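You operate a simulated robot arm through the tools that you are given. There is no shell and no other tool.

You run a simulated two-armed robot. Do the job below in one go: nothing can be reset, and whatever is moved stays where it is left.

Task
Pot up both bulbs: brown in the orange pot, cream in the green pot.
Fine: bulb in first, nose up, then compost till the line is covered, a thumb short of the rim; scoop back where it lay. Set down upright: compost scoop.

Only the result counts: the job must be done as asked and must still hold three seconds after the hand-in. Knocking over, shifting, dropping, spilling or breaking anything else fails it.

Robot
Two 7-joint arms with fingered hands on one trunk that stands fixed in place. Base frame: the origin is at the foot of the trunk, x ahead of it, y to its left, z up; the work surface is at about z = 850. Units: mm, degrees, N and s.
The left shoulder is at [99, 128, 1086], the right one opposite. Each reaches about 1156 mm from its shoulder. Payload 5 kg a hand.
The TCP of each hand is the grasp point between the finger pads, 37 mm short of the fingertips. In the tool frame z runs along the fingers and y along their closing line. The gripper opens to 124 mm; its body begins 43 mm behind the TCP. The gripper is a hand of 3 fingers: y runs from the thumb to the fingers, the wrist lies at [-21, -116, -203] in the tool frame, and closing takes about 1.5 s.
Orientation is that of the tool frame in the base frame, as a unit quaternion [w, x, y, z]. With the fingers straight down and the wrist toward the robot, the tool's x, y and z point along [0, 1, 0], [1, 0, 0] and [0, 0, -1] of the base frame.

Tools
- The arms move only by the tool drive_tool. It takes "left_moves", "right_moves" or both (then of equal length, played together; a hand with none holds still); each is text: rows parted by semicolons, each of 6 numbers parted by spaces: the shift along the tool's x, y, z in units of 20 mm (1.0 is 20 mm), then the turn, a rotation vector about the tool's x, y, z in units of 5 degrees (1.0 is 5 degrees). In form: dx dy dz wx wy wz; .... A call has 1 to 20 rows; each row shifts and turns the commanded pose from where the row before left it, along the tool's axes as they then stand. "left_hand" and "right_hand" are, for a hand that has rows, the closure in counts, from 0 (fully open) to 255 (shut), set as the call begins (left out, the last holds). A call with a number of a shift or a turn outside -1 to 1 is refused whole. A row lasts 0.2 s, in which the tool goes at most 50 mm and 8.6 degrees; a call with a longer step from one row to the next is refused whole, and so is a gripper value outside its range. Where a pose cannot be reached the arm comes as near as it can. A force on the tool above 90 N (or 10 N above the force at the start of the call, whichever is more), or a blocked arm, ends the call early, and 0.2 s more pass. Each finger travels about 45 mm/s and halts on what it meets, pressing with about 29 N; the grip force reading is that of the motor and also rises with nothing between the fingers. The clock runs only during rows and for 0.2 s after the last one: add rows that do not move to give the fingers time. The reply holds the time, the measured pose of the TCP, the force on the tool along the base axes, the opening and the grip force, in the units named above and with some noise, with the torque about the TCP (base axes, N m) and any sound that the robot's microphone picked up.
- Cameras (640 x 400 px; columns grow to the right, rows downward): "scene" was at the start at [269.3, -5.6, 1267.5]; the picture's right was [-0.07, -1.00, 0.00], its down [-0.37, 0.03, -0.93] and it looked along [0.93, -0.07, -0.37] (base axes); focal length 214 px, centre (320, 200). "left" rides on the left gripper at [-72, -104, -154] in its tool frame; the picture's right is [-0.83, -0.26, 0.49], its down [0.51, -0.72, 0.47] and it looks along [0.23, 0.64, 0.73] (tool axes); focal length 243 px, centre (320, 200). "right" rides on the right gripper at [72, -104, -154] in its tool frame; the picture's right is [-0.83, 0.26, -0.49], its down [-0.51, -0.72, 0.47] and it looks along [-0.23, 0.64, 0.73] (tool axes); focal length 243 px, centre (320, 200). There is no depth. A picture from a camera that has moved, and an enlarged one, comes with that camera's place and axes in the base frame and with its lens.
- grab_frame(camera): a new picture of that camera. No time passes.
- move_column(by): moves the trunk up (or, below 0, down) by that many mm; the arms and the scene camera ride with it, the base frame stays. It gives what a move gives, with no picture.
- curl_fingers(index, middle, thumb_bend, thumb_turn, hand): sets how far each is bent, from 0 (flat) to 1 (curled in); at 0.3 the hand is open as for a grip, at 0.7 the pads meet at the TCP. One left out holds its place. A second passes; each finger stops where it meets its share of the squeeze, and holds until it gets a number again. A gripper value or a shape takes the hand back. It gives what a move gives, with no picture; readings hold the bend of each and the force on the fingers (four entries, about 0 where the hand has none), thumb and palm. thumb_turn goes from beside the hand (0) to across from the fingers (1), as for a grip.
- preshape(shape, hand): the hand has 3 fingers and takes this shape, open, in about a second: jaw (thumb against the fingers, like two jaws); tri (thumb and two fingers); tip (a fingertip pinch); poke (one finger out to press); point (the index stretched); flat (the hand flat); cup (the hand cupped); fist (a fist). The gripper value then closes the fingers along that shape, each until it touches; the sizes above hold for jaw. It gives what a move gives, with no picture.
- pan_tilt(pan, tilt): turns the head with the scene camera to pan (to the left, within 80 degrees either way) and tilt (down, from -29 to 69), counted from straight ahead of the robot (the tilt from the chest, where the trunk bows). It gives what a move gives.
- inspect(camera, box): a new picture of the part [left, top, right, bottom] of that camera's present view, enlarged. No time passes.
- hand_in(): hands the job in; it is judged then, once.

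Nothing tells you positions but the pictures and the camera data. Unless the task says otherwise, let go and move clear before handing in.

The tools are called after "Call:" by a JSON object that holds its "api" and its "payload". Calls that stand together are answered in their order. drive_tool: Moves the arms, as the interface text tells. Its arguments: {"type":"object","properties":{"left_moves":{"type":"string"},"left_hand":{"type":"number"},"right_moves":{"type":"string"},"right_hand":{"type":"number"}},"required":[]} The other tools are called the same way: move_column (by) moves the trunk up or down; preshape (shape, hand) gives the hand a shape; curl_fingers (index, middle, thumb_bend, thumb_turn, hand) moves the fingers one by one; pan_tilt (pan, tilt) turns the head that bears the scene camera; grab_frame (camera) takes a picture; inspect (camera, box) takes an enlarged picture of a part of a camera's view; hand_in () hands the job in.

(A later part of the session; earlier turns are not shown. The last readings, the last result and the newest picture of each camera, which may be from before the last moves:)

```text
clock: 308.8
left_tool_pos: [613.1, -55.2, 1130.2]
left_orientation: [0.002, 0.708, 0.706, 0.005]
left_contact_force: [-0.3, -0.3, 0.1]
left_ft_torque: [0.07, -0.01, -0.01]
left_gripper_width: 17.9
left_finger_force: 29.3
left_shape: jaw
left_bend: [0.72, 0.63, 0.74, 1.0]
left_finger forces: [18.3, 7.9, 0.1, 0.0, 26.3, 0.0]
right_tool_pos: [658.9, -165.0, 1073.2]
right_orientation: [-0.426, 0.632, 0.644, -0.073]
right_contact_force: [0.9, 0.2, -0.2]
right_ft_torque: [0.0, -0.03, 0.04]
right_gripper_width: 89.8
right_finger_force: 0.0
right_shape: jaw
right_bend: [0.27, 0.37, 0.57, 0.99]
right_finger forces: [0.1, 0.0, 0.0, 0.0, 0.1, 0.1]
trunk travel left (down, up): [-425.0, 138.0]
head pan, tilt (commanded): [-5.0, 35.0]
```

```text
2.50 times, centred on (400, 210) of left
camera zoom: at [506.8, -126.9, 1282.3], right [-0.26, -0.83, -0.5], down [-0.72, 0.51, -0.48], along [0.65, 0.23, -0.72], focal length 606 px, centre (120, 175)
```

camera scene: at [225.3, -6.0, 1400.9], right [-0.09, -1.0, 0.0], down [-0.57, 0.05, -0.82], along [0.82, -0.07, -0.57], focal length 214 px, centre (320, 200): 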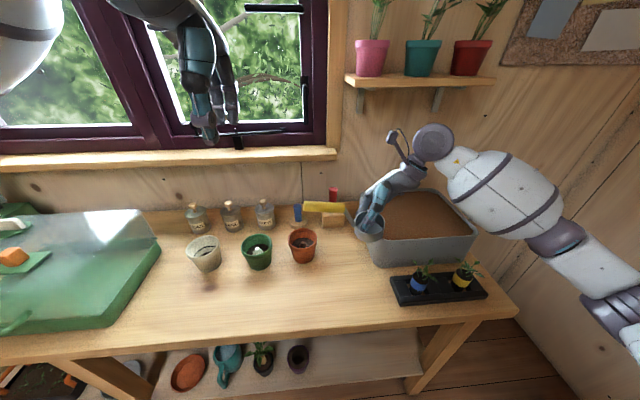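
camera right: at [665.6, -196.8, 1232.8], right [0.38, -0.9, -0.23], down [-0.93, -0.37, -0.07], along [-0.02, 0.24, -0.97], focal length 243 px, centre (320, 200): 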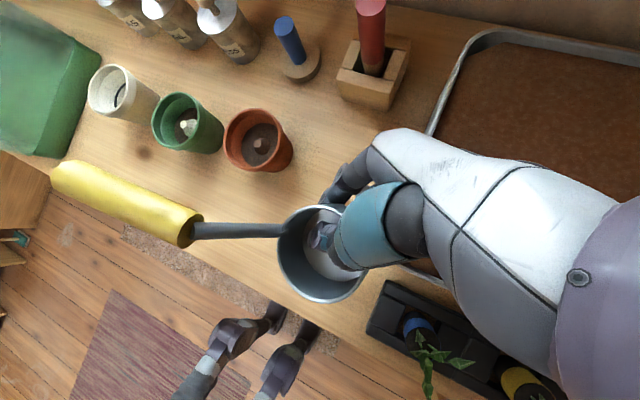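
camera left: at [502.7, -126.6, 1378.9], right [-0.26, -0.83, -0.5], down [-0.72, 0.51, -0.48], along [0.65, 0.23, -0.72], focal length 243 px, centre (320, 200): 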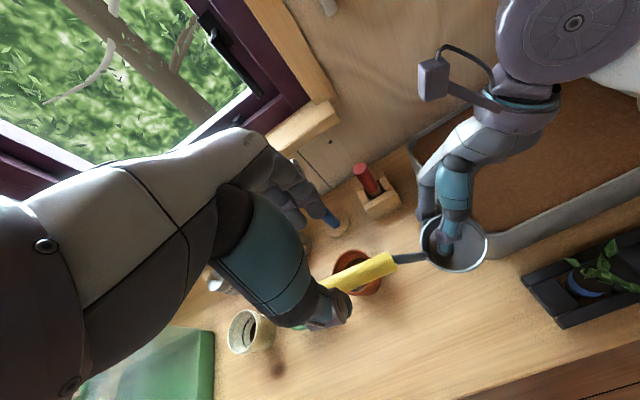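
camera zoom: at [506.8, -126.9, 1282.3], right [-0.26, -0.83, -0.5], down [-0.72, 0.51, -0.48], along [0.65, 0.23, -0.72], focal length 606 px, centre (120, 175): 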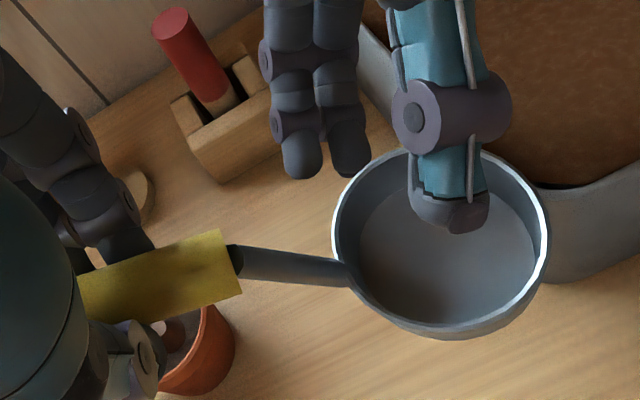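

Handover complete: the left hand holds the scoop by its handle, empty and nearly level. I'll take the right arm well out of the way.

Call:
{"api": "drive_tool", "payload": {"right_moves": "0.363 -0.507 -0.5 0 0 0;0.363 -0.507 -0.5 0 0 0;0.363 -0.507 -0.5 0 0 0;0.363 -0.507 -0.5 0 0 0;0.363 -0.507 -0.5 0 0 0;0.363 -0.507 -0.5 0 0 0;0.363 -0.507 -0.5 0 0 0;-0.7 -0.152 -0.354 0 0 0;-0.7 -0.152 -0.354 0 0 0;-0.7 -0.152 -0.354 0 0 0;-0.7 -0.152 -0.354 0 0 0;-0.7 -0.152 -0.354 0 0 0;-0.7 -0.152 -0.354 0 0 0;-0.7 -0.152 -0.354 0 0 0;-0.7 -0.152 -0.354 0 0 0;-0.7 -0.152 -0.354 0 0 0;-0.7 -0.152 -0.354 0 0 0;-0.7 -0.152 -0.354 0 0 0"}}

Call:
{"api": "grab_frame", "payload": {"camera": "scene"}}

Call:
{"api": "grab_frame", "payload": {"camera": "right"}}

```text
clock: 312.6
left_tool_pos: [612.9, -54.5, 1130.2]
left_orientation: [0.001, 0.708, 0.706, 0.006]
left_contact_force: [0.6, 0.2, 0.3]
left_ft_torque: [0.13, 0.02, 0.0]
left_gripper_width: 18.1
left_finger_force: 29.4
left_shape: jaw
left_bend: [0.72, 0.63, 0.74, 1.0]
left_finger forces: [18.3, 8.0, 0.0, 0.0, 26.2, 0.0]
right_tool_pos: [656.7, -341.9, 1184.2]
right_orientation: [-0.426, 0.632, 0.643, -0.073]
right_contact_force: [-0.4, -0.2, 0.3]
right_ft_torque: [0.03, 0.01, -0.03]
right_gripper_width: 89.5
right_finger_force: 0.0
right_shape: jaw
right_bend: [0.27, 0.37, 0.57, 0.99]
right_finger forces: [0.0, 0.1, 0.0, 0.1, 0.0, 0.1]
trunk travel left (down, up): [-425.0, 138.0]
head pan, tilt (commanded): [-5.0, 35.0]
```

```text
taken
camera scene: at [225.1, -7.2, 1400.9], right [-0.09, -1.0, 0.0], down [-0.57, 0.05, -0.82], along [0.82, -0.07, -0.57], focal length 214 px, centre (320, 200)
```

scene: 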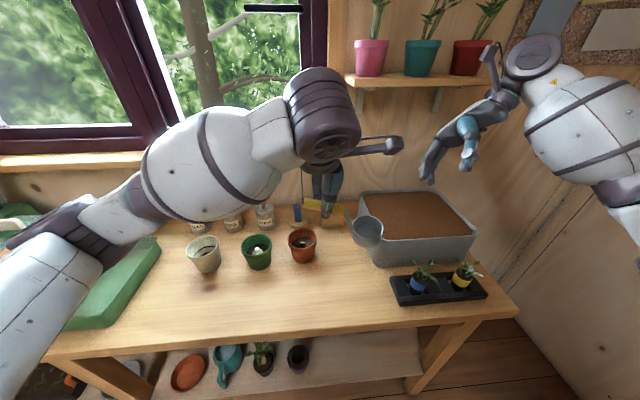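

```text
taken
camera right: at [689.5, -366.1, 1380.5], right [0.38, -0.9, -0.24], down [-0.93, -0.37, -0.07], along [-0.02, 0.24, -0.97], focal length 243 px, centre (320, 200)
```

right: 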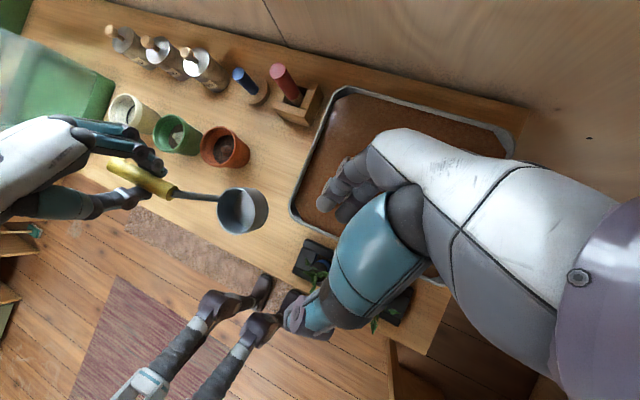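

Now the left hand turns 90° so the handle will point back toward the robot and the cup forward.

Call:
{"api": "drive_tool", "payload": {"left_moves": "0 0 0 0 0 -0.6;0 0 0 0 0 -0.8;0 0 0 0 0 -0.8;0 0 0 0 0 -0.8;0 0 0 0 0 -0.8;0 0 0 0 0 -0.8;0 0 0 0 0 -0.8;0 0 0 0 0 -0.8;0 0 0 0 0 -0.8;0 0 0 0 0 -0.8;0 0 0 0 0 0"}}

Call:
{"api": "grab_frame", "payload": {"camera": "scene"}}

Call:
{"api": "grab_frame", "payload": {"camera": "right"}}

```text
clock: 314.9
left_tool_pos: [613.7, -53.9, 1129.4]
left_orientation: [0.003, 0.432, 0.902, 0.005]
left_contact_force: [0.5, 0.2, 0.6]
left_ft_torque: [0.04, 0.06, 0.0]
left_gripper_width: 18.0
left_finger_force: 28.9
left_shape: jaw
left_bend: [0.72, 0.63, 0.74, 1.0]
left_finger forces: [18.2, 7.8, 0.0, 0.0, 25.7, 0.0]
right_tool_pos: [657.8, -341.2, 1184.2]
right_orientation: [-0.426, 0.632, 0.643, -0.073]
right_contact_force: [0.8, 0.4, -0.3]
right_ft_torque: [0.0, 0.02, 0.0]
right_gripper_width: 89.6
right_finger_force: 0.0
right_shape: jaw
right_bend: [0.27, 0.37, 0.57, 0.99]
right_finger forces: [0.0, 0.0, 0.1, 0.0, 0.1, 0.0]
trunk travel left (down, up): [-425.0, 138.0]
head pan, tilt (commanded): [-5.0, 35.0]
```

```text
taken
camera scene: at [225.5, -6.4, 1400.8], right [-0.09, -1.0, 0.0], down [-0.57, 0.05, -0.82], along [0.82, -0.07, -0.57], focal length 214 px, centre (320, 200)
```

scene: 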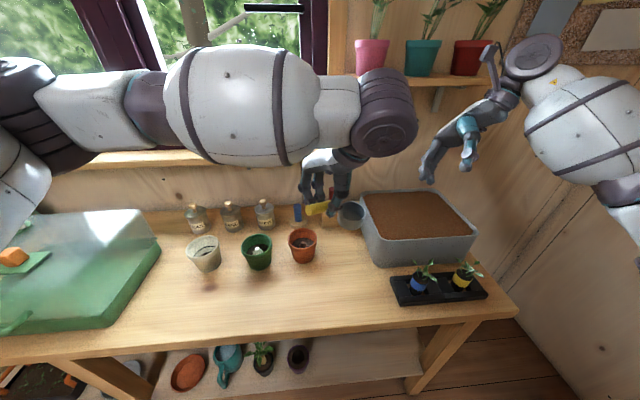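

```text
taken
camera right: at [689.9, -364.9, 1380.5], right [0.38, -0.9, -0.23], down [-0.93, -0.37, -0.07], along [-0.03, 0.24, -0.97], focal length 243 px, centre (320, 200)
```

right: 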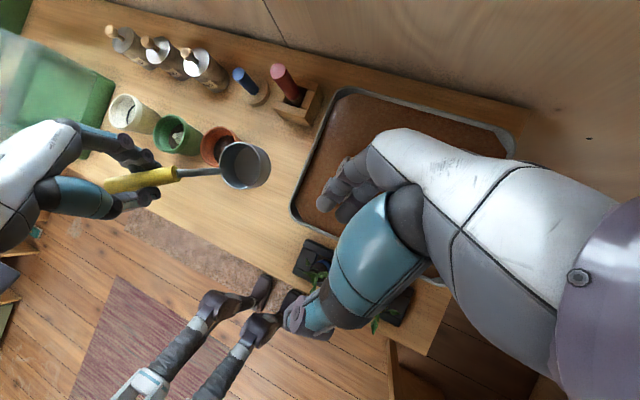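

Call:
{"api": "drive_tool", "payload": {"left_moves": "0 0 0 0 0 -0.8;0 0 0 0 0 -0.9;0 0 0 0 0 -0.9;0 0 0 0 0 -0.9;0 0 0 0 0 -0.9;0 0 0 0 0 -0.9;0 0 0 0 0 -0.9;0 0 0 0 0 -0.9;0 0 0 0 0 -0.9;0 0 0 0 0 -0.9;0 0 0 0 0 -0.9;0 0 0 0 0 -0.3;0 0 0 0 0 0"}}

Call:
{"api": "grab_frame", "payload": {"camera": "scene"}}

Call:
{"api": "grab_frame", "payload": {"camera": "right"}}

Call:
{"api": "grab_frame", "payload": {"camera": "left"}}

```text
clock: 317.8
left_tool_pos: [613.8, -53.5, 1130.3]
left_orientation: [0.005, 0.006, 1.0, 0.002]
left_contact_force: [-0.1, -0.1, -1.1]
left_ft_torque: [-0.05, 0.1, 0.02]
left_gripper_width: 17.9
left_finger_force: 29.2
left_shape: jaw
left_bend: [0.72, 0.63, 0.74, 1.0]
left_finger forces: [17.9, 7.6, 0.0, 0.0, 25.3, 0.1]
right_tool_pos: [656.5, -341.7, 1184.2]
right_orientation: [-0.426, 0.632, 0.643, -0.075]
right_contact_force: [-0.6, 0.6, -0.5]
right_ft_torque: [0.01, 0.0, 0.02]
right_gripper_width: 89.7
right_finger_force: 0.0
right_shape: jaw
right_bend: [0.27, 0.37, 0.57, 0.99]
right_finger forces: [0.0, 0.0, 0.0, 0.0, 0.0, 0.0]
trunk travel left (down, up): [-425.0, 138.0]
head pan, tilt (commanded): [-5.0, 35.0]
```

```text
taken
camera scene: at [225.8, -6.4, 1400.8], right [-0.09, -1.0, 0.0], down [-0.57, 0.05, -0.82], along [0.82, -0.07, -0.57], focal length 214 px, centre (320, 200)
```

scene: 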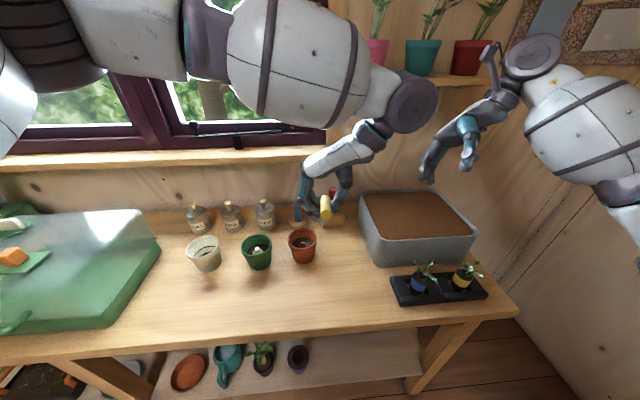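

```text
taken
camera right: at [690.2, -365.0, 1380.4], right [0.38, -0.9, -0.23], down [-0.93, -0.37, -0.07], along [-0.03, 0.24, -0.97], focal length 243 px, centre (320, 200)
```

right: 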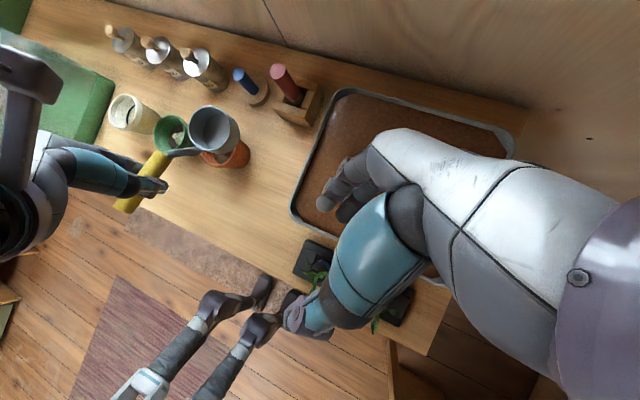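

```text
taken
camera left: at [683.2, -159.7, 1283.7], right [0.83, -0.27, -0.49], down [-0.51, -0.71, -0.48], along [-0.22, 0.65, -0.73], focal length 243 px, centre (320, 200)
```

left: 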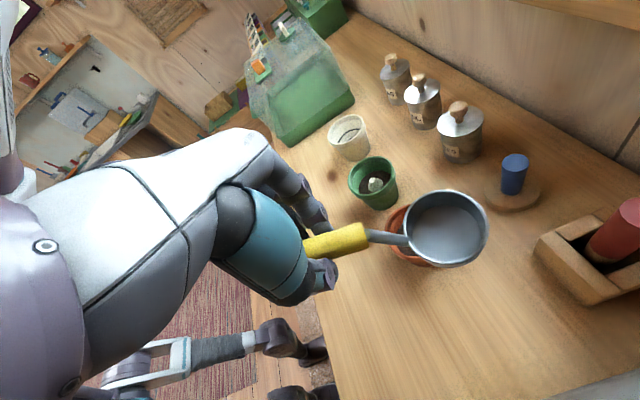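

The scoop now points as it originally lay. I'll measure its tilt and offset precisely.

Call:
{"api": "inspect", "payload": {"camera": "scene", "box": [280, 160, 380, 240]}}

Call:
{"api": "inspect", "payload": {"camera": "left", "box": [280, 160, 520, 300]}}

Call:
{"api": "inspect", "payload": {"camera": "right", "box": [90, 80, 270, 230]}}

```text
5.00 times, centred on (330, 200) of scene
camera zoom: at [225.8, -6.4, 1400.8], right [-0.09, -1.0, 0.0], down [-0.57, 0.05, -0.82], along [0.82, -0.07, -0.57], focal length 1072 px, centre (270, 200)
```

zoom: 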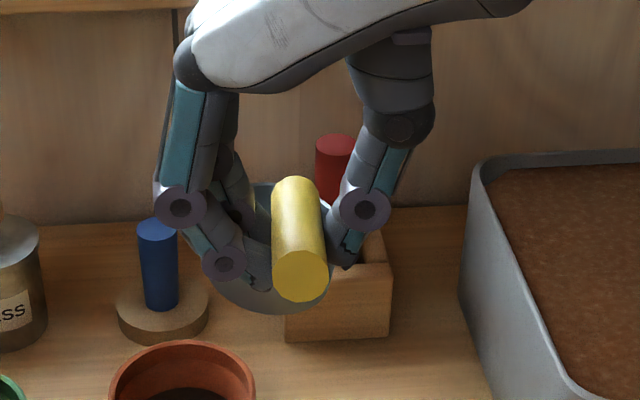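

```text
2.67 times, centred on (400, 230) of left
camera zoom: at [683.2, -159.7, 1283.7], right [0.83, -0.27, -0.49], down [-0.51, -0.71, -0.48], along [-0.22, 0.65, -0.73], focal length 647 px, centre (107, 120)
```

zoom: 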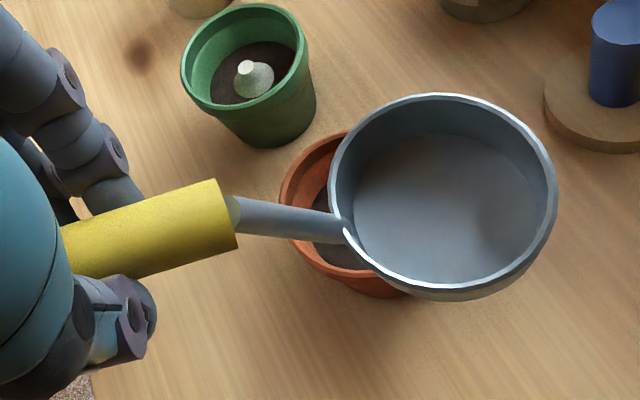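

```text
2.67 times, centred on (180, 155) of right
camera zoom: at [690.2, -365.0, 1380.4], right [0.38, -0.9, -0.23], down [-0.93, -0.37, -0.07], along [-0.03, 0.24, -0.97], focal length 647 px, centre (693, 320)
```

zoom: 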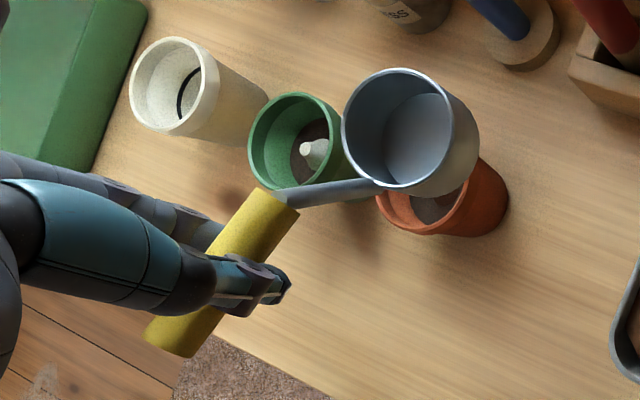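

Measured: the cup is within a few degrees of level, its rim centre about 105 mm ahead of and 91 mm below the hand. I'll trim the heading and give it a slight forward bias, so the front edge touches first. Then I move over the original spot.

Call:
{"api": "drive_tool", "payload": {"left_moves": "0 0 0 0 0.4 -0.48;0 0 0 0 0.4 -0.48;-0.1 -0.7 0.5 0 0 0;-0.1 -0.7 0.5 0 0 0;-0.1 -0.7 0.5 0 0 0;-0.1 -0.7 0.5 0 0 0;-0.1 -0.7 0.5 0 0 0;0 0 0 0 0 0"}}

Call:
{"api": "inspect", "payload": {"camera": "scene", "box": [280, 160, 400, 260]}}

Call:
{"api": "inspect", "payload": {"camera": "left", "box": [280, 160, 520, 300]}}

Call:
{"api": "inspect", "payload": {"camera": "right", "box": [110, 60, 290, 210]}}

```text
clock: 319.6
left_tool_pos: [626.8, -123.1, 1079.2]
left_orientation: [-0.031, -0.037, 0.999, 0.002]
left_contact_force: [-0.3, 0.8, -0.3]
left_ft_torque: [0.0, 0.09, 0.01]
left_gripper_width: 17.9
left_finger_force: 29.1
left_shape: jaw
left_bend: [0.72, 0.63, 0.74, 1.0]
left_finger forces: [17.9, 7.5, 0.1, 0.0, 25.1, 0.1]
right_tool_pos: [656.2, -340.1, 1184.9]
right_orientation: [-0.426, 0.633, 0.643, -0.072]
right_contact_force: [-0.3, 0.1, 0.0]
right_ft_torque: [-0.02, 0.02, 0.0]
right_gripper_width: 89.6
right_finger_force: 0.0
right_shape: jaw
right_bend: [0.27, 0.37, 0.57, 0.99]
right_finger forces: [0.1, 0.0, 0.1, 0.0, 0.1, 0.0]
trunk travel left (down, up): [-425.0, 138.0]
head pan, tilt (commanded): [-5.0, 35.0]
```

```text
4.00 times, centred on (340, 210) of scene
camera zoom: at [225.2, -6.2, 1401.0], right [-0.09, -1.0, 0.0], down [-0.57, 0.05, -0.82], along [0.82, -0.07, -0.57], focal length 858 px, centre (240, 160)
```

zoom: 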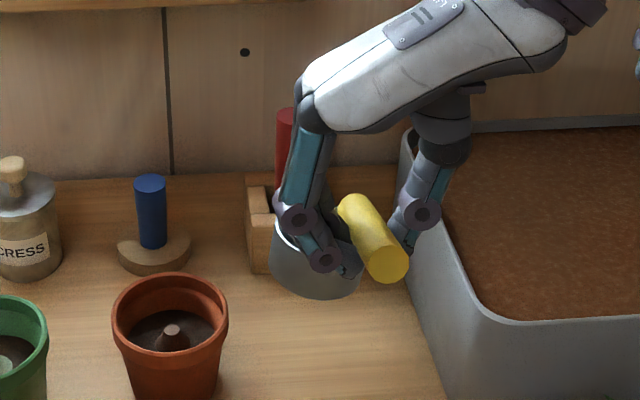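

```text
2.67 times, centred on (400, 230) of left
camera zoom: at [715.4, -221.7, 1227.7], right [0.82, -0.2, -0.54], down [-0.48, -0.76, -0.44], along [-0.32, 0.62, -0.71], focal length 647 px, centre (107, 120)
```

zoom: 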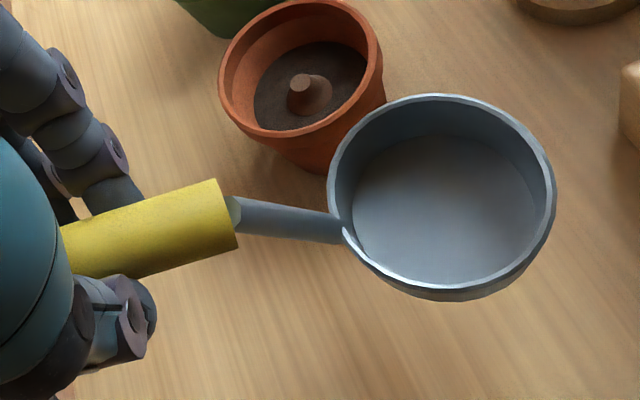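

```text
2.67 times, centred on (200, 135) of right
camera zoom: at [689.5, -364.8, 1380.9], right [0.38, -0.9, -0.23], down [-0.93, -0.37, -0.07], along [-0.02, 0.24, -0.97], focal length 647 px, centre (640, 373)
```

zoom: 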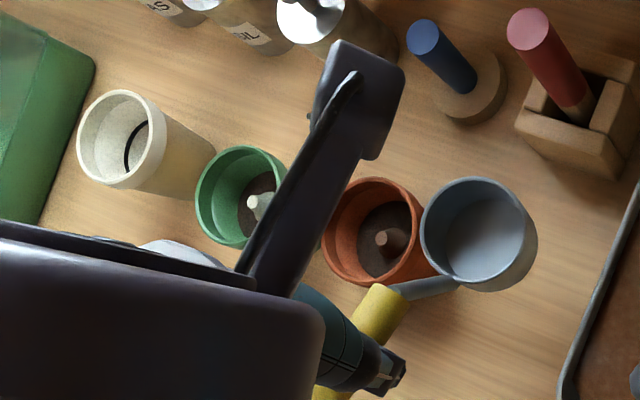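

On target above the original spot, nearly level. Lowering gently.

Call:
{"api": "drive_tool", "payload": {"left_moves": "0.01 0.01 0.6 0 0 0;0.01 0.01 0.6 0 0 0;0.01 0.01 0.6 0 0 0;0.01 0.01 0.6 0 0 0;0.01 0.01 0.6 0 0 0;0.01 0.01 0.6 0 0 0;0 0 0.3 0 0 0;0 0 0 0 0 0"}}

Call:
{"api": "inspect", "payload": {"camera": "scene", "box": [290, 190, 390, 270]}}

Call:
{"api": "inspect", "payload": {"camera": "left", "box": [280, 160, 520, 300]}}

Call:
{"api": "inspect", "payload": {"camera": "right", "box": [150, 60, 330, 210]}}

```text
clock: 321.4
left_tool_pos: [619.0, -121.9, 1000.2]
left_orientation: [-0.03, -0.036, 0.999, 0.002]
left_contact_force: [0.7, -0.5, -1.2]
left_ft_torque: [0.01, 0.06, -0.02]
left_gripper_width: 17.9
left_finger_force: 29.0
left_shape: jaw
left_bend: [0.72, 0.63, 0.74, 1.0]
left_finger forces: [17.8, 7.2, 0.1, 0.0, 25.0, 0.0]
right_tool_pos: [656.5, -341.1, 1185.4]
right_orientation: [-0.426, 0.631, 0.644, -0.073]
right_contact_force: [0.1, -0.5, -0.1]
right_ft_torque: [0.01, -0.02, 0.01]
right_gripper_width: 89.6
right_finger_force: 0.0
right_shape: jaw
right_bend: [0.27, 0.37, 0.57, 0.99]
right_finger forces: [0.0, 0.1, 0.0, 0.1, 0.0, 0.0]
trunk travel left (down, up): [-425.0, 138.0]
head pan, tilt (commanded): [-5.0, 35.0]
```

```text
5.00 times, centred on (340, 230) of scene
camera zoom: at [225.2, -6.7, 1400.9], right [-0.09, -1.0, 0.0], down [-0.57, 0.05, -0.82], along [0.82, -0.07, -0.57], focal length 1072 px, centre (220, 50)
```

zoom: 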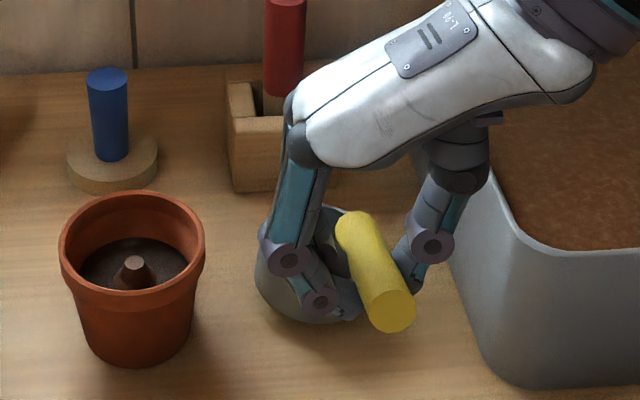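

```text
2.67 times, centred on (400, 230) of left
camera zoom: at [707.8, -221.7, 1149.1], right [0.82, -0.2, -0.54], down [-0.48, -0.76, -0.45], along [-0.32, 0.62, -0.71], focal length 647 px, centre (107, 120)
```

zoom: 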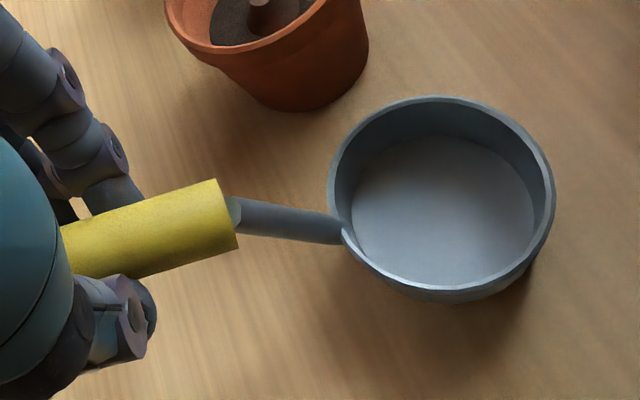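

```text
2.67 times, centred on (240, 135) of right
camera zoom: at [689.6, -365.3, 1380.7], right [0.38, -0.9, -0.23], down [-0.93, -0.37, -0.07], along [-0.02, 0.24, -0.97], focal length 647 px, centre (533, 373)
```

zoom: 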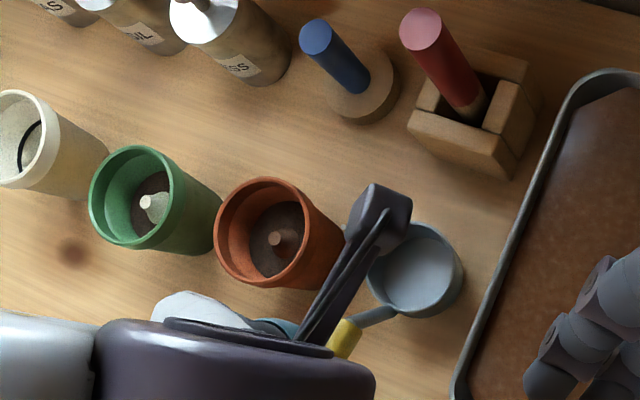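

About 15 mm to go. Descending in small steps, watching for touch.

Call:
{"api": "drive_tool", "payload": {"left_moves": "0 0 0.2 0 0 0;0 0 0.15 0 0 0;0 0 0.1 0 0 0;0 0 0 0 0 0"}}

Call:
{"api": "drive_tool", "payload": {"left_moves": "-0.05 0 0.1 0 0 0;0 0 0 0 0 0;0 0 0.1 0 0 0;0 0 0 0 0 0"}}

Call:
{"api": "inspect", "payload": {"camera": "left", "box": [280, 160, 520, 300]}}

Call:
{"api": "inspect", "payload": {"camera": "scene", "box": [290, 190, 390, 270]}}

```text
clock: 322.4
left_tool_pos: [618.4, -122.0, 992.4]
left_orientation: [-0.03, -0.037, 0.999, 0.002]
left_contact_force: [-0.4, 0.9, 0.8]
left_ft_torque: [-0.03, 0.05, 0.0]
left_gripper_width: 18.1
left_finger_force: 28.6
left_shape: jaw
left_bend: [0.72, 0.63, 0.74, 1.0]
left_finger forces: [17.5, 8.6, 0.0, 0.0, 24.9, 0.1]
right_tool_pos: [657.4, -341.0, 1185.0]
right_orientation: [-0.425, 0.631, 0.644, -0.074]
right_contact_force: [0.2, 0.5, 0.1]
right_ft_torque: [0.02, 0.01, -0.01]
right_gripper_width: 90.0
right_finger_force: 0.0
right_shape: jaw
right_bend: [0.27, 0.37, 0.57, 0.99]
right_finger forces: [0.0, 0.0, 0.0, 0.0, 0.0, 0.0]
trunk travel left (down, up): [-425.0, 138.0]
head pan, tilt (commanded): [-5.0, 35.0]
```

```text
clock: 323.4
left_tool_pos: [619.8, -121.2, 986.6]
left_orientation: [-0.03, -0.037, 0.999, 0.003]
left_contact_force: [-1.6, 1.0, 1.7]
left_ft_torque: [-0.04, -0.07, 0.01]
left_gripper_width: 17.8
left_finger_force: 29.2
left_shape: jaw
left_bend: [0.72, 0.63, 0.74, 1.0]
left_finger forces: [17.1, 9.5, 0.0, 0.1, 24.7, 0.1]
right_tool_pos: [656.6, -341.9, 1184.5]
right_orientation: [-0.426, 0.632, 0.643, -0.074]
right_contact_force: [0.1, 0.2, -0.2]
right_ft_torque: [0.05, -0.01, 0.05]
right_gripper_width: 90.0
right_finger_force: 0.0
right_shape: jaw
right_bend: [0.27, 0.37, 0.57, 0.99]
right_finger forces: [0.0, 0.1, 0.0, 0.0, 0.1, 0.0]
trunk travel left (down, up): [-425.0, 138.0]
head pan, tilt (commanded): [-5.0, 35.0]
```

```text
2.67 times, centred on (400, 230) of left
camera zoom: at [707.7, -220.5, 1135.8], right [0.82, -0.2, -0.54], down [-0.48, -0.76, -0.45], along [-0.32, 0.62, -0.71], focal length 647 px, centre (107, 120)
```

zoom: 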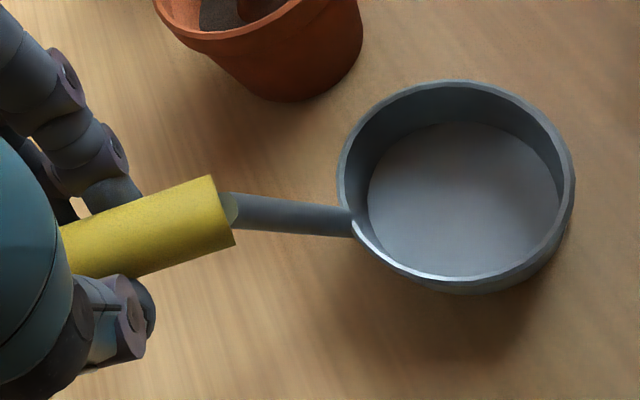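

```text
5.00 times, centred on (340, 230) of scene
camera zoom: at [224.9, -6.6, 1401.0], right [-0.09, -1.0, 0.0], down [-0.57, 0.05, -0.82], along [0.82, -0.07, -0.57], focal length 1072 px, centre (220, 50)
```

zoom: 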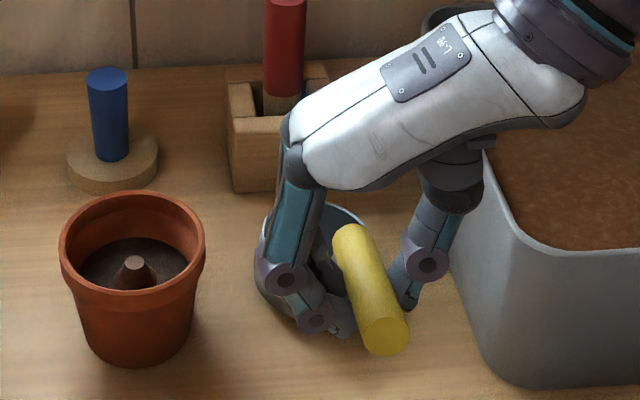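

The front edge has touched and the scoop is pivoting gently toward flat. By geometry the base sits flush about 5 mm lower, so I'll ease down in 1–2 mm steps.

Call:
{"api": "drive_tool", "payload": {"left_moves": "0 0 0.1 0 0 0;0 0 0 0 0 0;0 0 0 0 0 0"}}

Call:
{"api": "inspect", "payload": {"camera": "left", "box": [280, 160, 520, 300]}}

Call:
{"api": "drive_tool", "payload": {"left_moves": "0 0 0.1 0 0 0;0 0 0 0 0 0;0 0 0 0 0 0"}}

Call:
{"api": "inspect", "payload": {"camera": "left", "box": [280, 160, 520, 300]}}

Call:
{"api": "inspect", "payload": {"camera": "right", "box": [190, 90, 310, 190]}}

```text
clock: 324.1
left_tool_pos: [619.7, -121.3, 984.7]
left_orientation: [-0.029, -0.037, 0.999, 0.002]
left_contact_force: [-1.6, 0.5, 3.2]
left_ft_torque: [-0.07, -0.09, 0.01]
left_gripper_width: 18.1
left_finger_force: 28.5
left_shape: jaw
left_bend: [0.72, 0.63, 0.74, 1.0]
left_finger forces: [17.2, 9.8, 0.0, 0.0, 24.7, 0.0]
right_tool_pos: [657.1, -341.6, 1185.1]
right_orientation: [-0.426, 0.632, 0.644, -0.073]
right_contact_force: [-0.3, -0.1, 0.6]
right_ft_torque: [0.01, 0.01, 0.0]
right_gripper_width: 89.6
right_finger_force: 0.1
right_shape: jaw
right_bend: [0.27, 0.37, 0.57, 0.99]
right_finger forces: [0.0, 0.1, 0.0, 0.1, 0.0, 0.1]
trunk travel left (down, up): [-425.0, 138.0]
head pan, tilt (commanded): [-5.0, 35.0]
```

```text
2.67 times, centred on (400, 230) of left
camera zoom: at [707.3, -220.5, 1133.8], right [0.82, -0.2, -0.54], down [-0.48, -0.76, -0.45], along [-0.32, 0.62, -0.71], focal length 647 px, centre (107, 120)
```

zoom: 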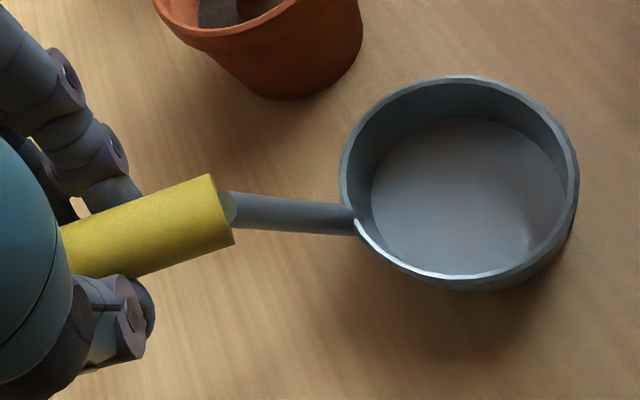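

```text
clock: 324.9
left_tool_pos: [619.5, -121.2, 983.3]
left_orientation: [-0.03, -0.037, 0.999, 0.003]
left_contact_force: [-2.8, 0.6, 4.5]
left_ft_torque: [-0.06, -0.09, 0.02]
left_gripper_width: 17.6
left_finger_force: 28.9
left_shape: jaw
left_bend: [0.72, 0.63, 0.74, 1.0]
left_finger forces: [17.0, 10.1, 0.1, 0.0, 24.6, 0.1]
right_tool_pos: [657.2, -339.6, 1184.7]
right_orientation: [-0.425, 0.632, 0.644, -0.073]
right_contact_force: [0.6, -0.1, 0.6]
right_ft_torque: [0.02, 0.03, -0.01]
right_gripper_width: 89.7
right_finger_force: 0.1
right_shape: jaw
right_bend: [0.27, 0.37, 0.57, 0.99]
right_finger forces: [0.0, 0.0, 0.0, 0.0, 0.1, 0.0]
trunk travel left (down, up): [-425.0, 138.0]
head pan, tilt (commanded): [-5.0, 35.0]
```

```text
2.67 times, centred on (400, 230) of left
camera zoom: at [707.4, -219.8, 1132.1], right [0.82, -0.2, -0.54], down [-0.48, -0.76, -0.45], along [-0.32, 0.62, -0.71], focal length 647 px, centre (107, 120)
```

zoom: 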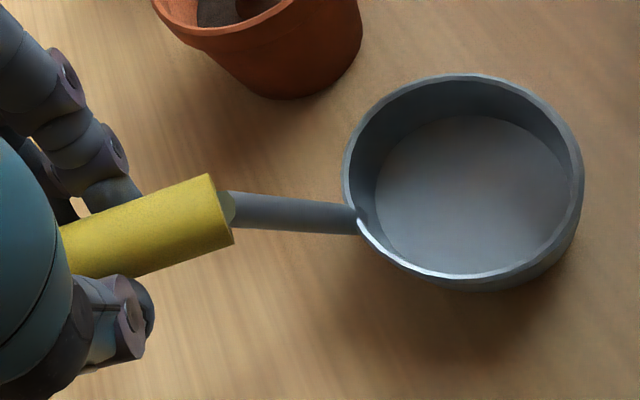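

```text
4.00 times, centred on (250, 140) of right
camera zoom: at [689.0, -365.1, 1381.0], right [0.38, -0.9, -0.23], down [-0.93, -0.37, -0.07], along [-0.02, 0.24, -0.97], focal length 970 px, centre (600, 440)
```

zoom: 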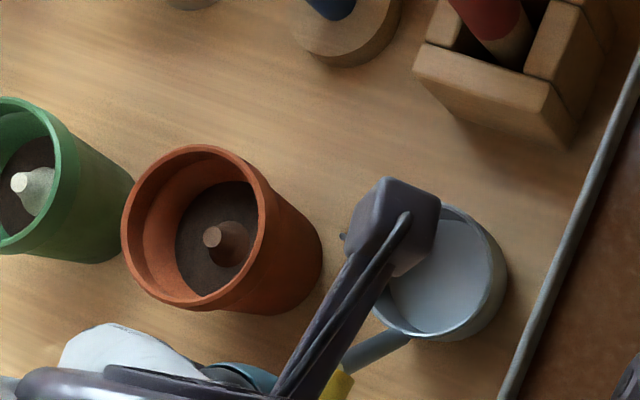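

The contact readings place the pressure centre well inside the cup's footprint, so the base is flat. It has crept about 8 mm forward of its original place, so I'll lift a hair, shift back, and set it down again.

Call:
{"api": "drive_tool", "payload": {"left_moves": "0 0 -0.2 0 0 0;0 0 -0.1 0 0 0;0.2 0.015 0.012 0 0 0;0.2 0.015 0.012 0 0 0;0 0 0.1 0 0 0;0 0 0 0 0 0"}}

Call:
{"api": "drive_tool", "payload": {"left_moves": "0 0 0.1 0 0 0;0 0 0 0 0 0;0 0 0 0 0 0"}}

Call:
{"api": "inspect", "payload": {"camera": "left", "box": [280, 160, 520, 300]}}

Call:
{"api": "inspect", "payload": {"camera": "right", "box": [190, 90, 310, 190]}}

```text
clock: 326.4
left_tool_pos: [613.8, -121.6, 987.0]
left_orientation: [-0.031, -0.036, 0.999, 0.003]
left_contact_force: [-1.9, -0.1, 1.1]
left_ft_torque: [-0.04, 0.01, 0.02]
left_gripper_width: 18.0
left_finger_force: 28.8
left_shape: jaw
left_bend: [0.72, 0.63, 0.74, 1.0]
left_finger forces: [17.9, 8.8, 0.0, 0.0, 25.2, 0.0]
right_tool_pos: [656.9, -340.6, 1184.3]
right_orientation: [-0.426, 0.631, 0.644, -0.073]
right_contact_force: [0.1, -0.7, -0.9]
right_ft_torque: [0.03, 0.02, -0.01]
right_gripper_width: 89.4
right_finger_force: 0.2
right_shape: jaw
right_bend: [0.27, 0.37, 0.57, 0.99]
right_finger forces: [0.0, 0.1, 0.0, 0.1, 0.0, 0.0]
trunk travel left (down, up): [-425.0, 138.0]
head pan, tilt (commanded): [-5.0, 35.0]
```

```text
clock: 327.1
left_tool_pos: [609.9, -122.2, 985.3]
left_orientation: [-0.029, -0.038, 0.999, 0.002]
left_contact_force: [-2.2, 0.6, 3.0]
left_ft_torque: [-0.02, -0.07, 0.01]
left_gripper_width: 17.8
left_finger_force: 29.0
left_shape: jaw
left_bend: [0.72, 0.63, 0.74, 1.0]
left_finger forces: [17.4, 9.3, 0.0, 0.1, 24.9, 0.0]
right_tool_pos: [656.1, -339.8, 1184.3]
right_orientation: [-0.425, 0.632, 0.644, -0.073]
right_contact_force: [-0.5, 0.2, -0.5]
right_ft_torque: [0.03, -0.02, -0.03]
right_gripper_width: 89.7
right_finger_force: 0.0
right_shape: jaw
right_bend: [0.27, 0.37, 0.57, 0.99]
right_finger forces: [0.0, 0.0, 0.0, 0.0, 0.0, 0.0]
trunk travel left (down, up): [-425.0, 138.0]
head pan, tilt (commanded): [-5.0, 35.0]
```

```text
2.67 times, centred on (400, 230) of left
camera zoom: at [700.0, -220.7, 1134.8], right [0.82, -0.2, -0.54], down [-0.48, -0.76, -0.45], along [-0.32, 0.62, -0.71], focal length 647 px, centre (107, 120)
```

zoom: 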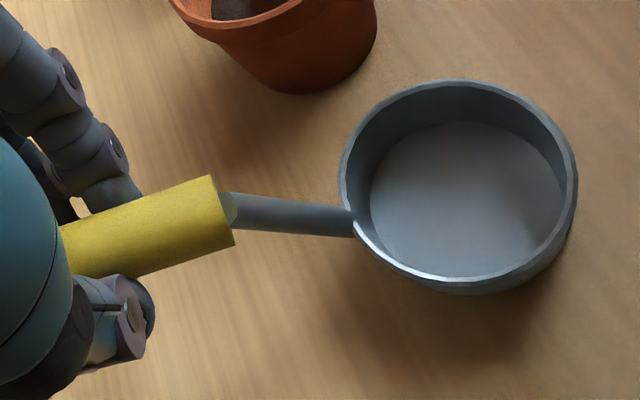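

```text
4.00 times, centred on (250, 140) of right
camera zoom: at [689.2, -365.1, 1380.9], right [0.38, -0.9, -0.23], down [-0.93, -0.37, -0.07], along [-0.02, 0.24, -0.97], focal length 970 px, centre (600, 440)
```

zoom: 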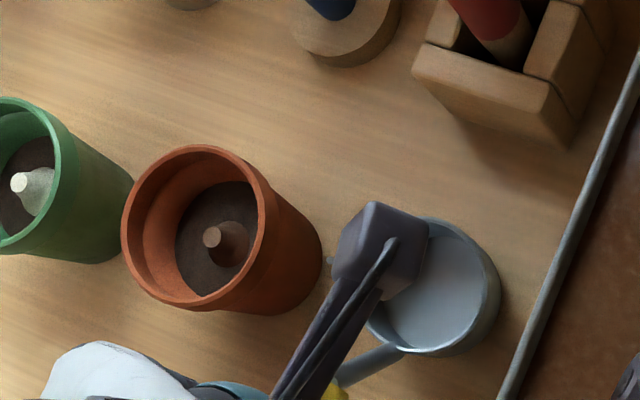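

The grip acts like a soft spring, and the hand holds the cup with some forward tilt, so it's preloaded against the bench. I'll lift, pitch the hand back about 7° to take that out, and set down again.

Call:
{"api": "drive_tool", "payload": {"left_moves": "0 0 -0.4 0 0 0;0 0 -0.4 0 0 0;0 0 0 0 -0.7 0;0 0 0 0 -0.7 0;0 0 0 0 0 0"}}

Call:
{"api": "inspect", "payload": {"camera": "left", "box": [280, 160, 520, 300]}}

Call:
{"api": "inspect", "payload": {"camera": "scene", "box": [290, 190, 390, 270]}}

Call:
{"api": "inspect", "payload": {"camera": "right", "box": [190, 90, 310, 190]}}

```text
clock: 328.4
left_tool_pos: [612.5, -119.9, 1001.1]
left_orientation: [0.03, -0.036, 0.999, 0.005]
left_contact_force: [0.3, -0.3, 0.0]
left_ft_torque: [-0.02, 0.14, 0.03]
left_gripper_width: 18.1
left_finger_force: 28.8
left_shape: jaw
left_bend: [0.72, 0.63, 0.74, 1.0]
left_finger forces: [18.4, 7.0, 0.0, 0.0, 25.3, 0.1]
right_tool_pos: [658.4, -339.2, 1184.4]
right_orientation: [-0.426, 0.632, 0.643, -0.073]
right_contact_force: [0.2, 0.6, -0.8]
right_ft_torque: [-0.06, 0.02, 0.05]
right_gripper_width: 90.0
right_finger_force: 0.0
right_shape: jaw
right_bend: [0.27, 0.37, 0.57, 0.99]
right_finger forces: [0.1, 0.0, 0.1, 0.0, 0.0, 0.0]
trunk travel left (down, up): [-425.0, 138.0]
head pan, tilt (commanded): [-5.0, 35.0]
```

```text
2.67 times, centred on (400, 230) of left
camera zoom: at [683.0, -220.6, 1158.8], right [0.88, -0.2, -0.44], down [-0.42, -0.75, -0.51], along [-0.23, 0.63, -0.74], focal length 647 px, centre (107, 120)
```

zoom: 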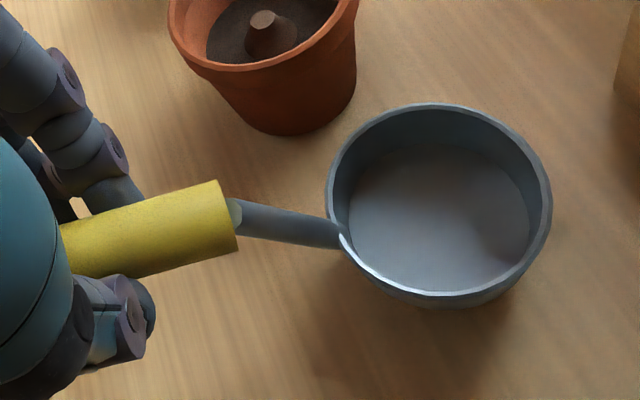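

```text
5.00 times, centred on (340, 230) of scene
camera zoom: at [226.8, -5.7, 1400.6], right [-0.09, -1.0, 0.0], down [-0.57, 0.05, -0.82], along [0.82, -0.07, -0.57], focal length 1072 px, centre (220, 50)
```

zoom: 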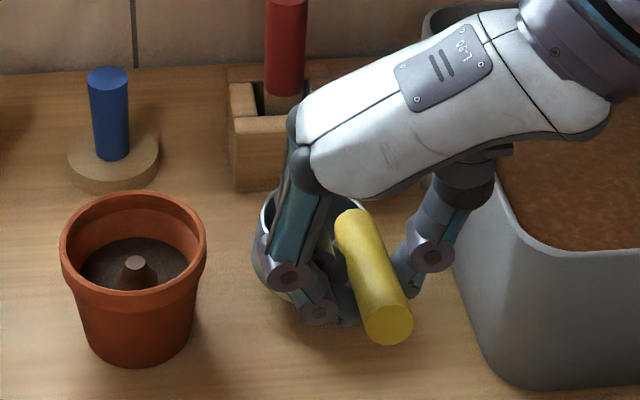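

```text
4.00 times, centred on (250, 140) of right
camera zoom: at [691.2, -364.2, 1380.0], right [0.38, -0.9, -0.23], down [-0.93, -0.37, -0.07], along [-0.03, 0.24, -0.97], focal length 970 px, centre (600, 440)
```

zoom: 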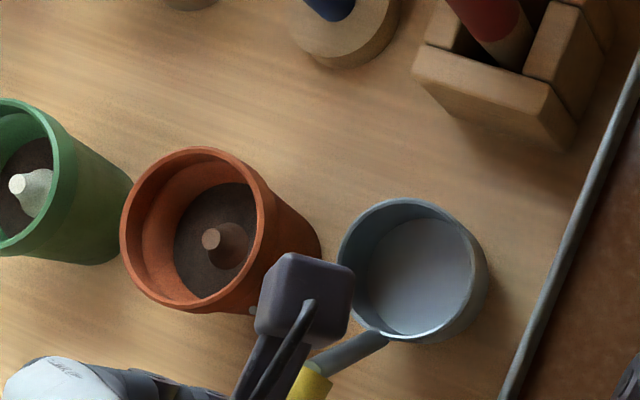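

Now the scoop hangs level, with the handle slope matching the original, right above its place. Setting it down.

Call:
{"api": "drive_tool", "payload": {"left_moves": "0.012 -0.002 0.2 0 0 0;0.012 -0.002 0.2 0 0 0;0.012 -0.002 0.2 0 0 0;0 0 0 0 0 0"}}

Call:
{"api": "drive_tool", "payload": {"left_moves": "0.006 0 0.1 0 0 0;0 0 0 0 0 0;0.006 0 0.1 0 0 0;0 0 0 0 0 0"}}

Call:
{"api": "inspect", "payload": {"camera": "scene", "box": [290, 190, 390, 270]}}

Call:
{"api": "inspect", "payload": {"camera": "left", "box": [280, 160, 520, 300]}}

```text
clock: 329.4
left_tool_pos: [613.2, -122.2, 991.1]
left_orientation: [0.031, -0.038, 0.999, 0.004]
left_contact_force: [0.4, -0.3, 0.1]
left_ft_torque: [-0.02, 0.08, -0.02]
left_gripper_width: 18.0
left_finger_force: 29.0
left_shape: jaw
left_bend: [0.72, 0.63, 0.74, 1.0]
left_finger forces: [18.3, 7.0, 0.0, 0.0, 25.4, 0.1]
right_tool_pos: [655.7, -341.3, 1184.4]
right_orientation: [-0.425, 0.632, 0.644, -0.074]
right_contact_force: [0.1, -0.9, -0.5]
right_ft_torque: [-0.01, -0.01, 0.01]
right_gripper_width: 89.4
right_finger_force: 0.1
right_shape: jaw
right_bend: [0.27, 0.37, 0.57, 0.99]
right_finger forces: [0.0, 0.1, 0.0, 0.1, 0.1, 0.0]
trunk travel left (down, up): [-425.0, 138.0]
head pan, tilt (commanded): [-5.0, 35.0]
```

```text
clock: 330.4
left_tool_pos: [613.4, -119.6, 987.5]
left_orientation: [0.031, -0.037, 0.999, 0.004]
left_contact_force: [0.1, 0.0, 1.0]
left_ft_torque: [-0.01, 0.1, 0.01]
left_gripper_width: 18.1
left_finger_force: 28.7
left_shape: jaw
left_bend: [0.72, 0.63, 0.74, 1.0]
left_finger forces: [18.2, 7.0, 0.1, 0.0, 25.2, 0.1]
right_tool_pos: [655.7, -341.2, 1184.4]
right_orientation: [-0.426, 0.632, 0.644, -0.072]
right_contact_force: [0.9, -0.9, 0.1]
right_ft_torque: [-0.01, 0.01, -0.01]
right_gripper_width: 89.7
right_finger_force: 0.1
right_shape: jaw
right_bend: [0.27, 0.37, 0.57, 0.99]
right_finger forces: [0.0, 0.0, 0.0, 0.1, 0.1, 0.0]
trunk travel left (down, up): [-425.0, 138.0]
head pan, tilt (commanded): [-5.0, 35.0]
```

```text
5.00 times, centred on (340, 230) of scene
camera zoom: at [225.4, -6.7, 1400.9], right [-0.09, -1.0, 0.0], down [-0.57, 0.05, -0.82], along [0.82, -0.07, -0.57], focal length 1072 px, centre (220, 50)
```

zoom: 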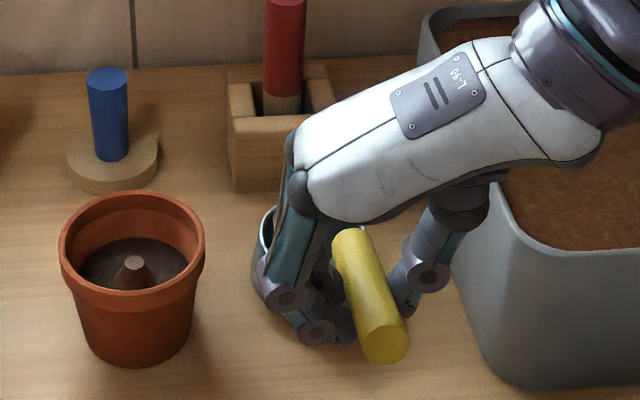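

```text
2.67 times, centred on (400, 230) of left
camera zoom: at [682.6, -221.2, 1143.9], right [0.88, -0.2, -0.44], down [-0.42, -0.75, -0.51], along [-0.23, 0.63, -0.74], focal length 647 px, centre (107, 120)
```

zoom: 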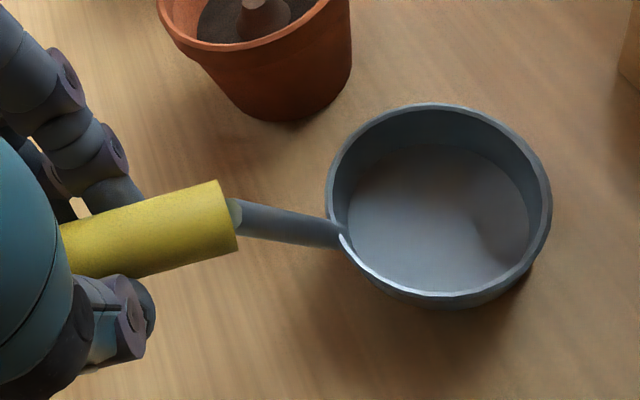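

Call:
{"api": "drive_tool", "payload": {"left_moves": "0.006 0 0.1 0 0 0;0 0 0 0 0 0;0 0 0 0 0 0"}}

Call:
{"api": "drive_tool", "payload": {"left_moves": "0.006 0 0.1 0 0 0;0 0 0 0 0 0;0 0 0 0 0 0"}}

Call:
{"api": "drive_tool", "payload": {"left_moves": "0.006 0 0.1 0 0 0;0 0 0 0 0 0;0 0 0 0 0 0"}}

Call:
{"api": "inspect", "payload": {"camera": "left", "box": [280, 160, 520, 300]}}

```text
clock: 331.1
left_tool_pos: [614.6, -122.3, 984.6]
left_orientation: [0.031, -0.037, 0.999, 0.005]
left_contact_force: [0.5, -0.7, 0.6]
left_ft_torque: [-0.02, 0.07, 0.01]
left_gripper_width: 17.9
left_finger_force: 29.1
left_shape: jaw
left_bend: [0.72, 0.63, 0.74, 1.0]
left_finger forces: [18.2, 7.5, 0.0, 0.1, 25.1, 0.0]
right_tool_pos: [657.4, -341.2, 1184.5]
right_orientation: [-0.426, 0.632, 0.644, -0.073]
right_contact_force: [-0.1, 0.0, 0.2]
right_ft_torque: [0.01, -0.01, 0.03]
right_gripper_width: 89.7
right_finger_force: 0.0
right_shape: jaw
right_bend: [0.27, 0.37, 0.57, 0.99]
right_finger forces: [0.0, 0.0, 0.0, 0.0, 0.0, 0.0]
trunk travel left (down, up): [-425.0, 138.0]
head pan, tilt (commanded): [-5.0, 35.0]
```

```text
clock: 331.9
left_tool_pos: [612.7, -121.8, 982.7]
left_orientation: [0.031, -0.036, 0.999, 0.005]
left_contact_force: [-0.2, 0.7, -0.1]
left_ft_torque: [0.0, 0.04, 0.05]
left_gripper_width: 18.2
left_finger_force: 28.9
left_shape: jaw
left_bend: [0.72, 0.63, 0.74, 1.0]
left_finger forces: [17.8, 8.1, 0.0, 0.0, 24.9, 0.0]
right_tool_pos: [656.9, -341.1, 1183.9]
right_orientation: [-0.426, 0.632, 0.644, -0.074]
right_contact_force: [0.1, 0.3, 0.3]
right_ft_torque: [0.02, 0.0, 0.01]
right_gripper_width: 89.9
right_finger_force: 0.1
right_shape: jaw
right_bend: [0.27, 0.37, 0.57, 0.99]
right_finger forces: [0.0, 0.0, 0.0, 0.1, 0.0, 0.1]
trunk travel left (down, up): [-425.0, 138.0]
head pan, tilt (commanded): [-5.0, 35.0]
```

```text
clock: 332.8
left_tool_pos: [613.1, -121.3, 979.7]
left_orientation: [0.032, -0.037, 0.999, 0.005]
left_contact_force: [-0.7, 0.1, 1.0]
left_ft_torque: [-0.03, 0.0, 0.01]
left_gripper_width: 18.1
left_finger_force: 29.5
left_shape: jaw
left_bend: [0.72, 0.63, 0.74, 1.0]
left_finger forces: [17.4, 8.7, 0.1, 0.0, 24.4, 0.0]
right_tool_pos: [656.3, -341.6, 1185.0]
right_orientation: [-0.425, 0.632, 0.644, -0.073]
right_contact_force: [0.3, -0.2, 0.5]
right_ft_torque: [-0.02, 0.03, -0.02]
right_gripper_width: 89.8
right_finger_force: 0.0
right_shape: jaw
right_bend: [0.27, 0.37, 0.57, 0.99]
right_finger forces: [0.1, 0.1, 0.0, 0.0, 0.1, 0.0]
trunk travel left (down, up): [-425.0, 138.0]
head pan, tilt (commanded): [-5.0, 35.0]
```

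```text
2.67 times, centred on (400, 230) of left
camera zoom: at [682.7, -222.0, 1137.3], right [0.88, -0.2, -0.44], down [-0.42, -0.75, -0.51], along [-0.23, 0.63, -0.74], focal length 647 px, centre (107, 120)
```

zoom: 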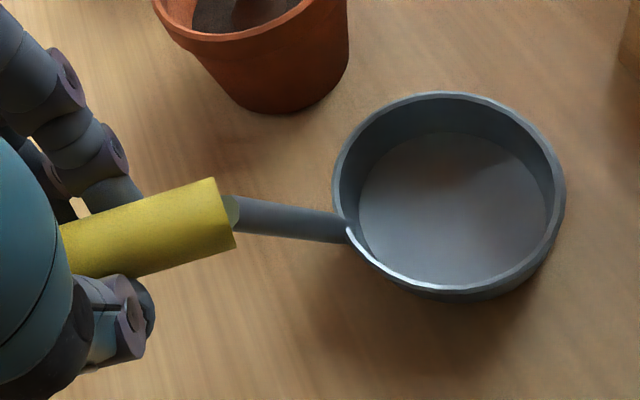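

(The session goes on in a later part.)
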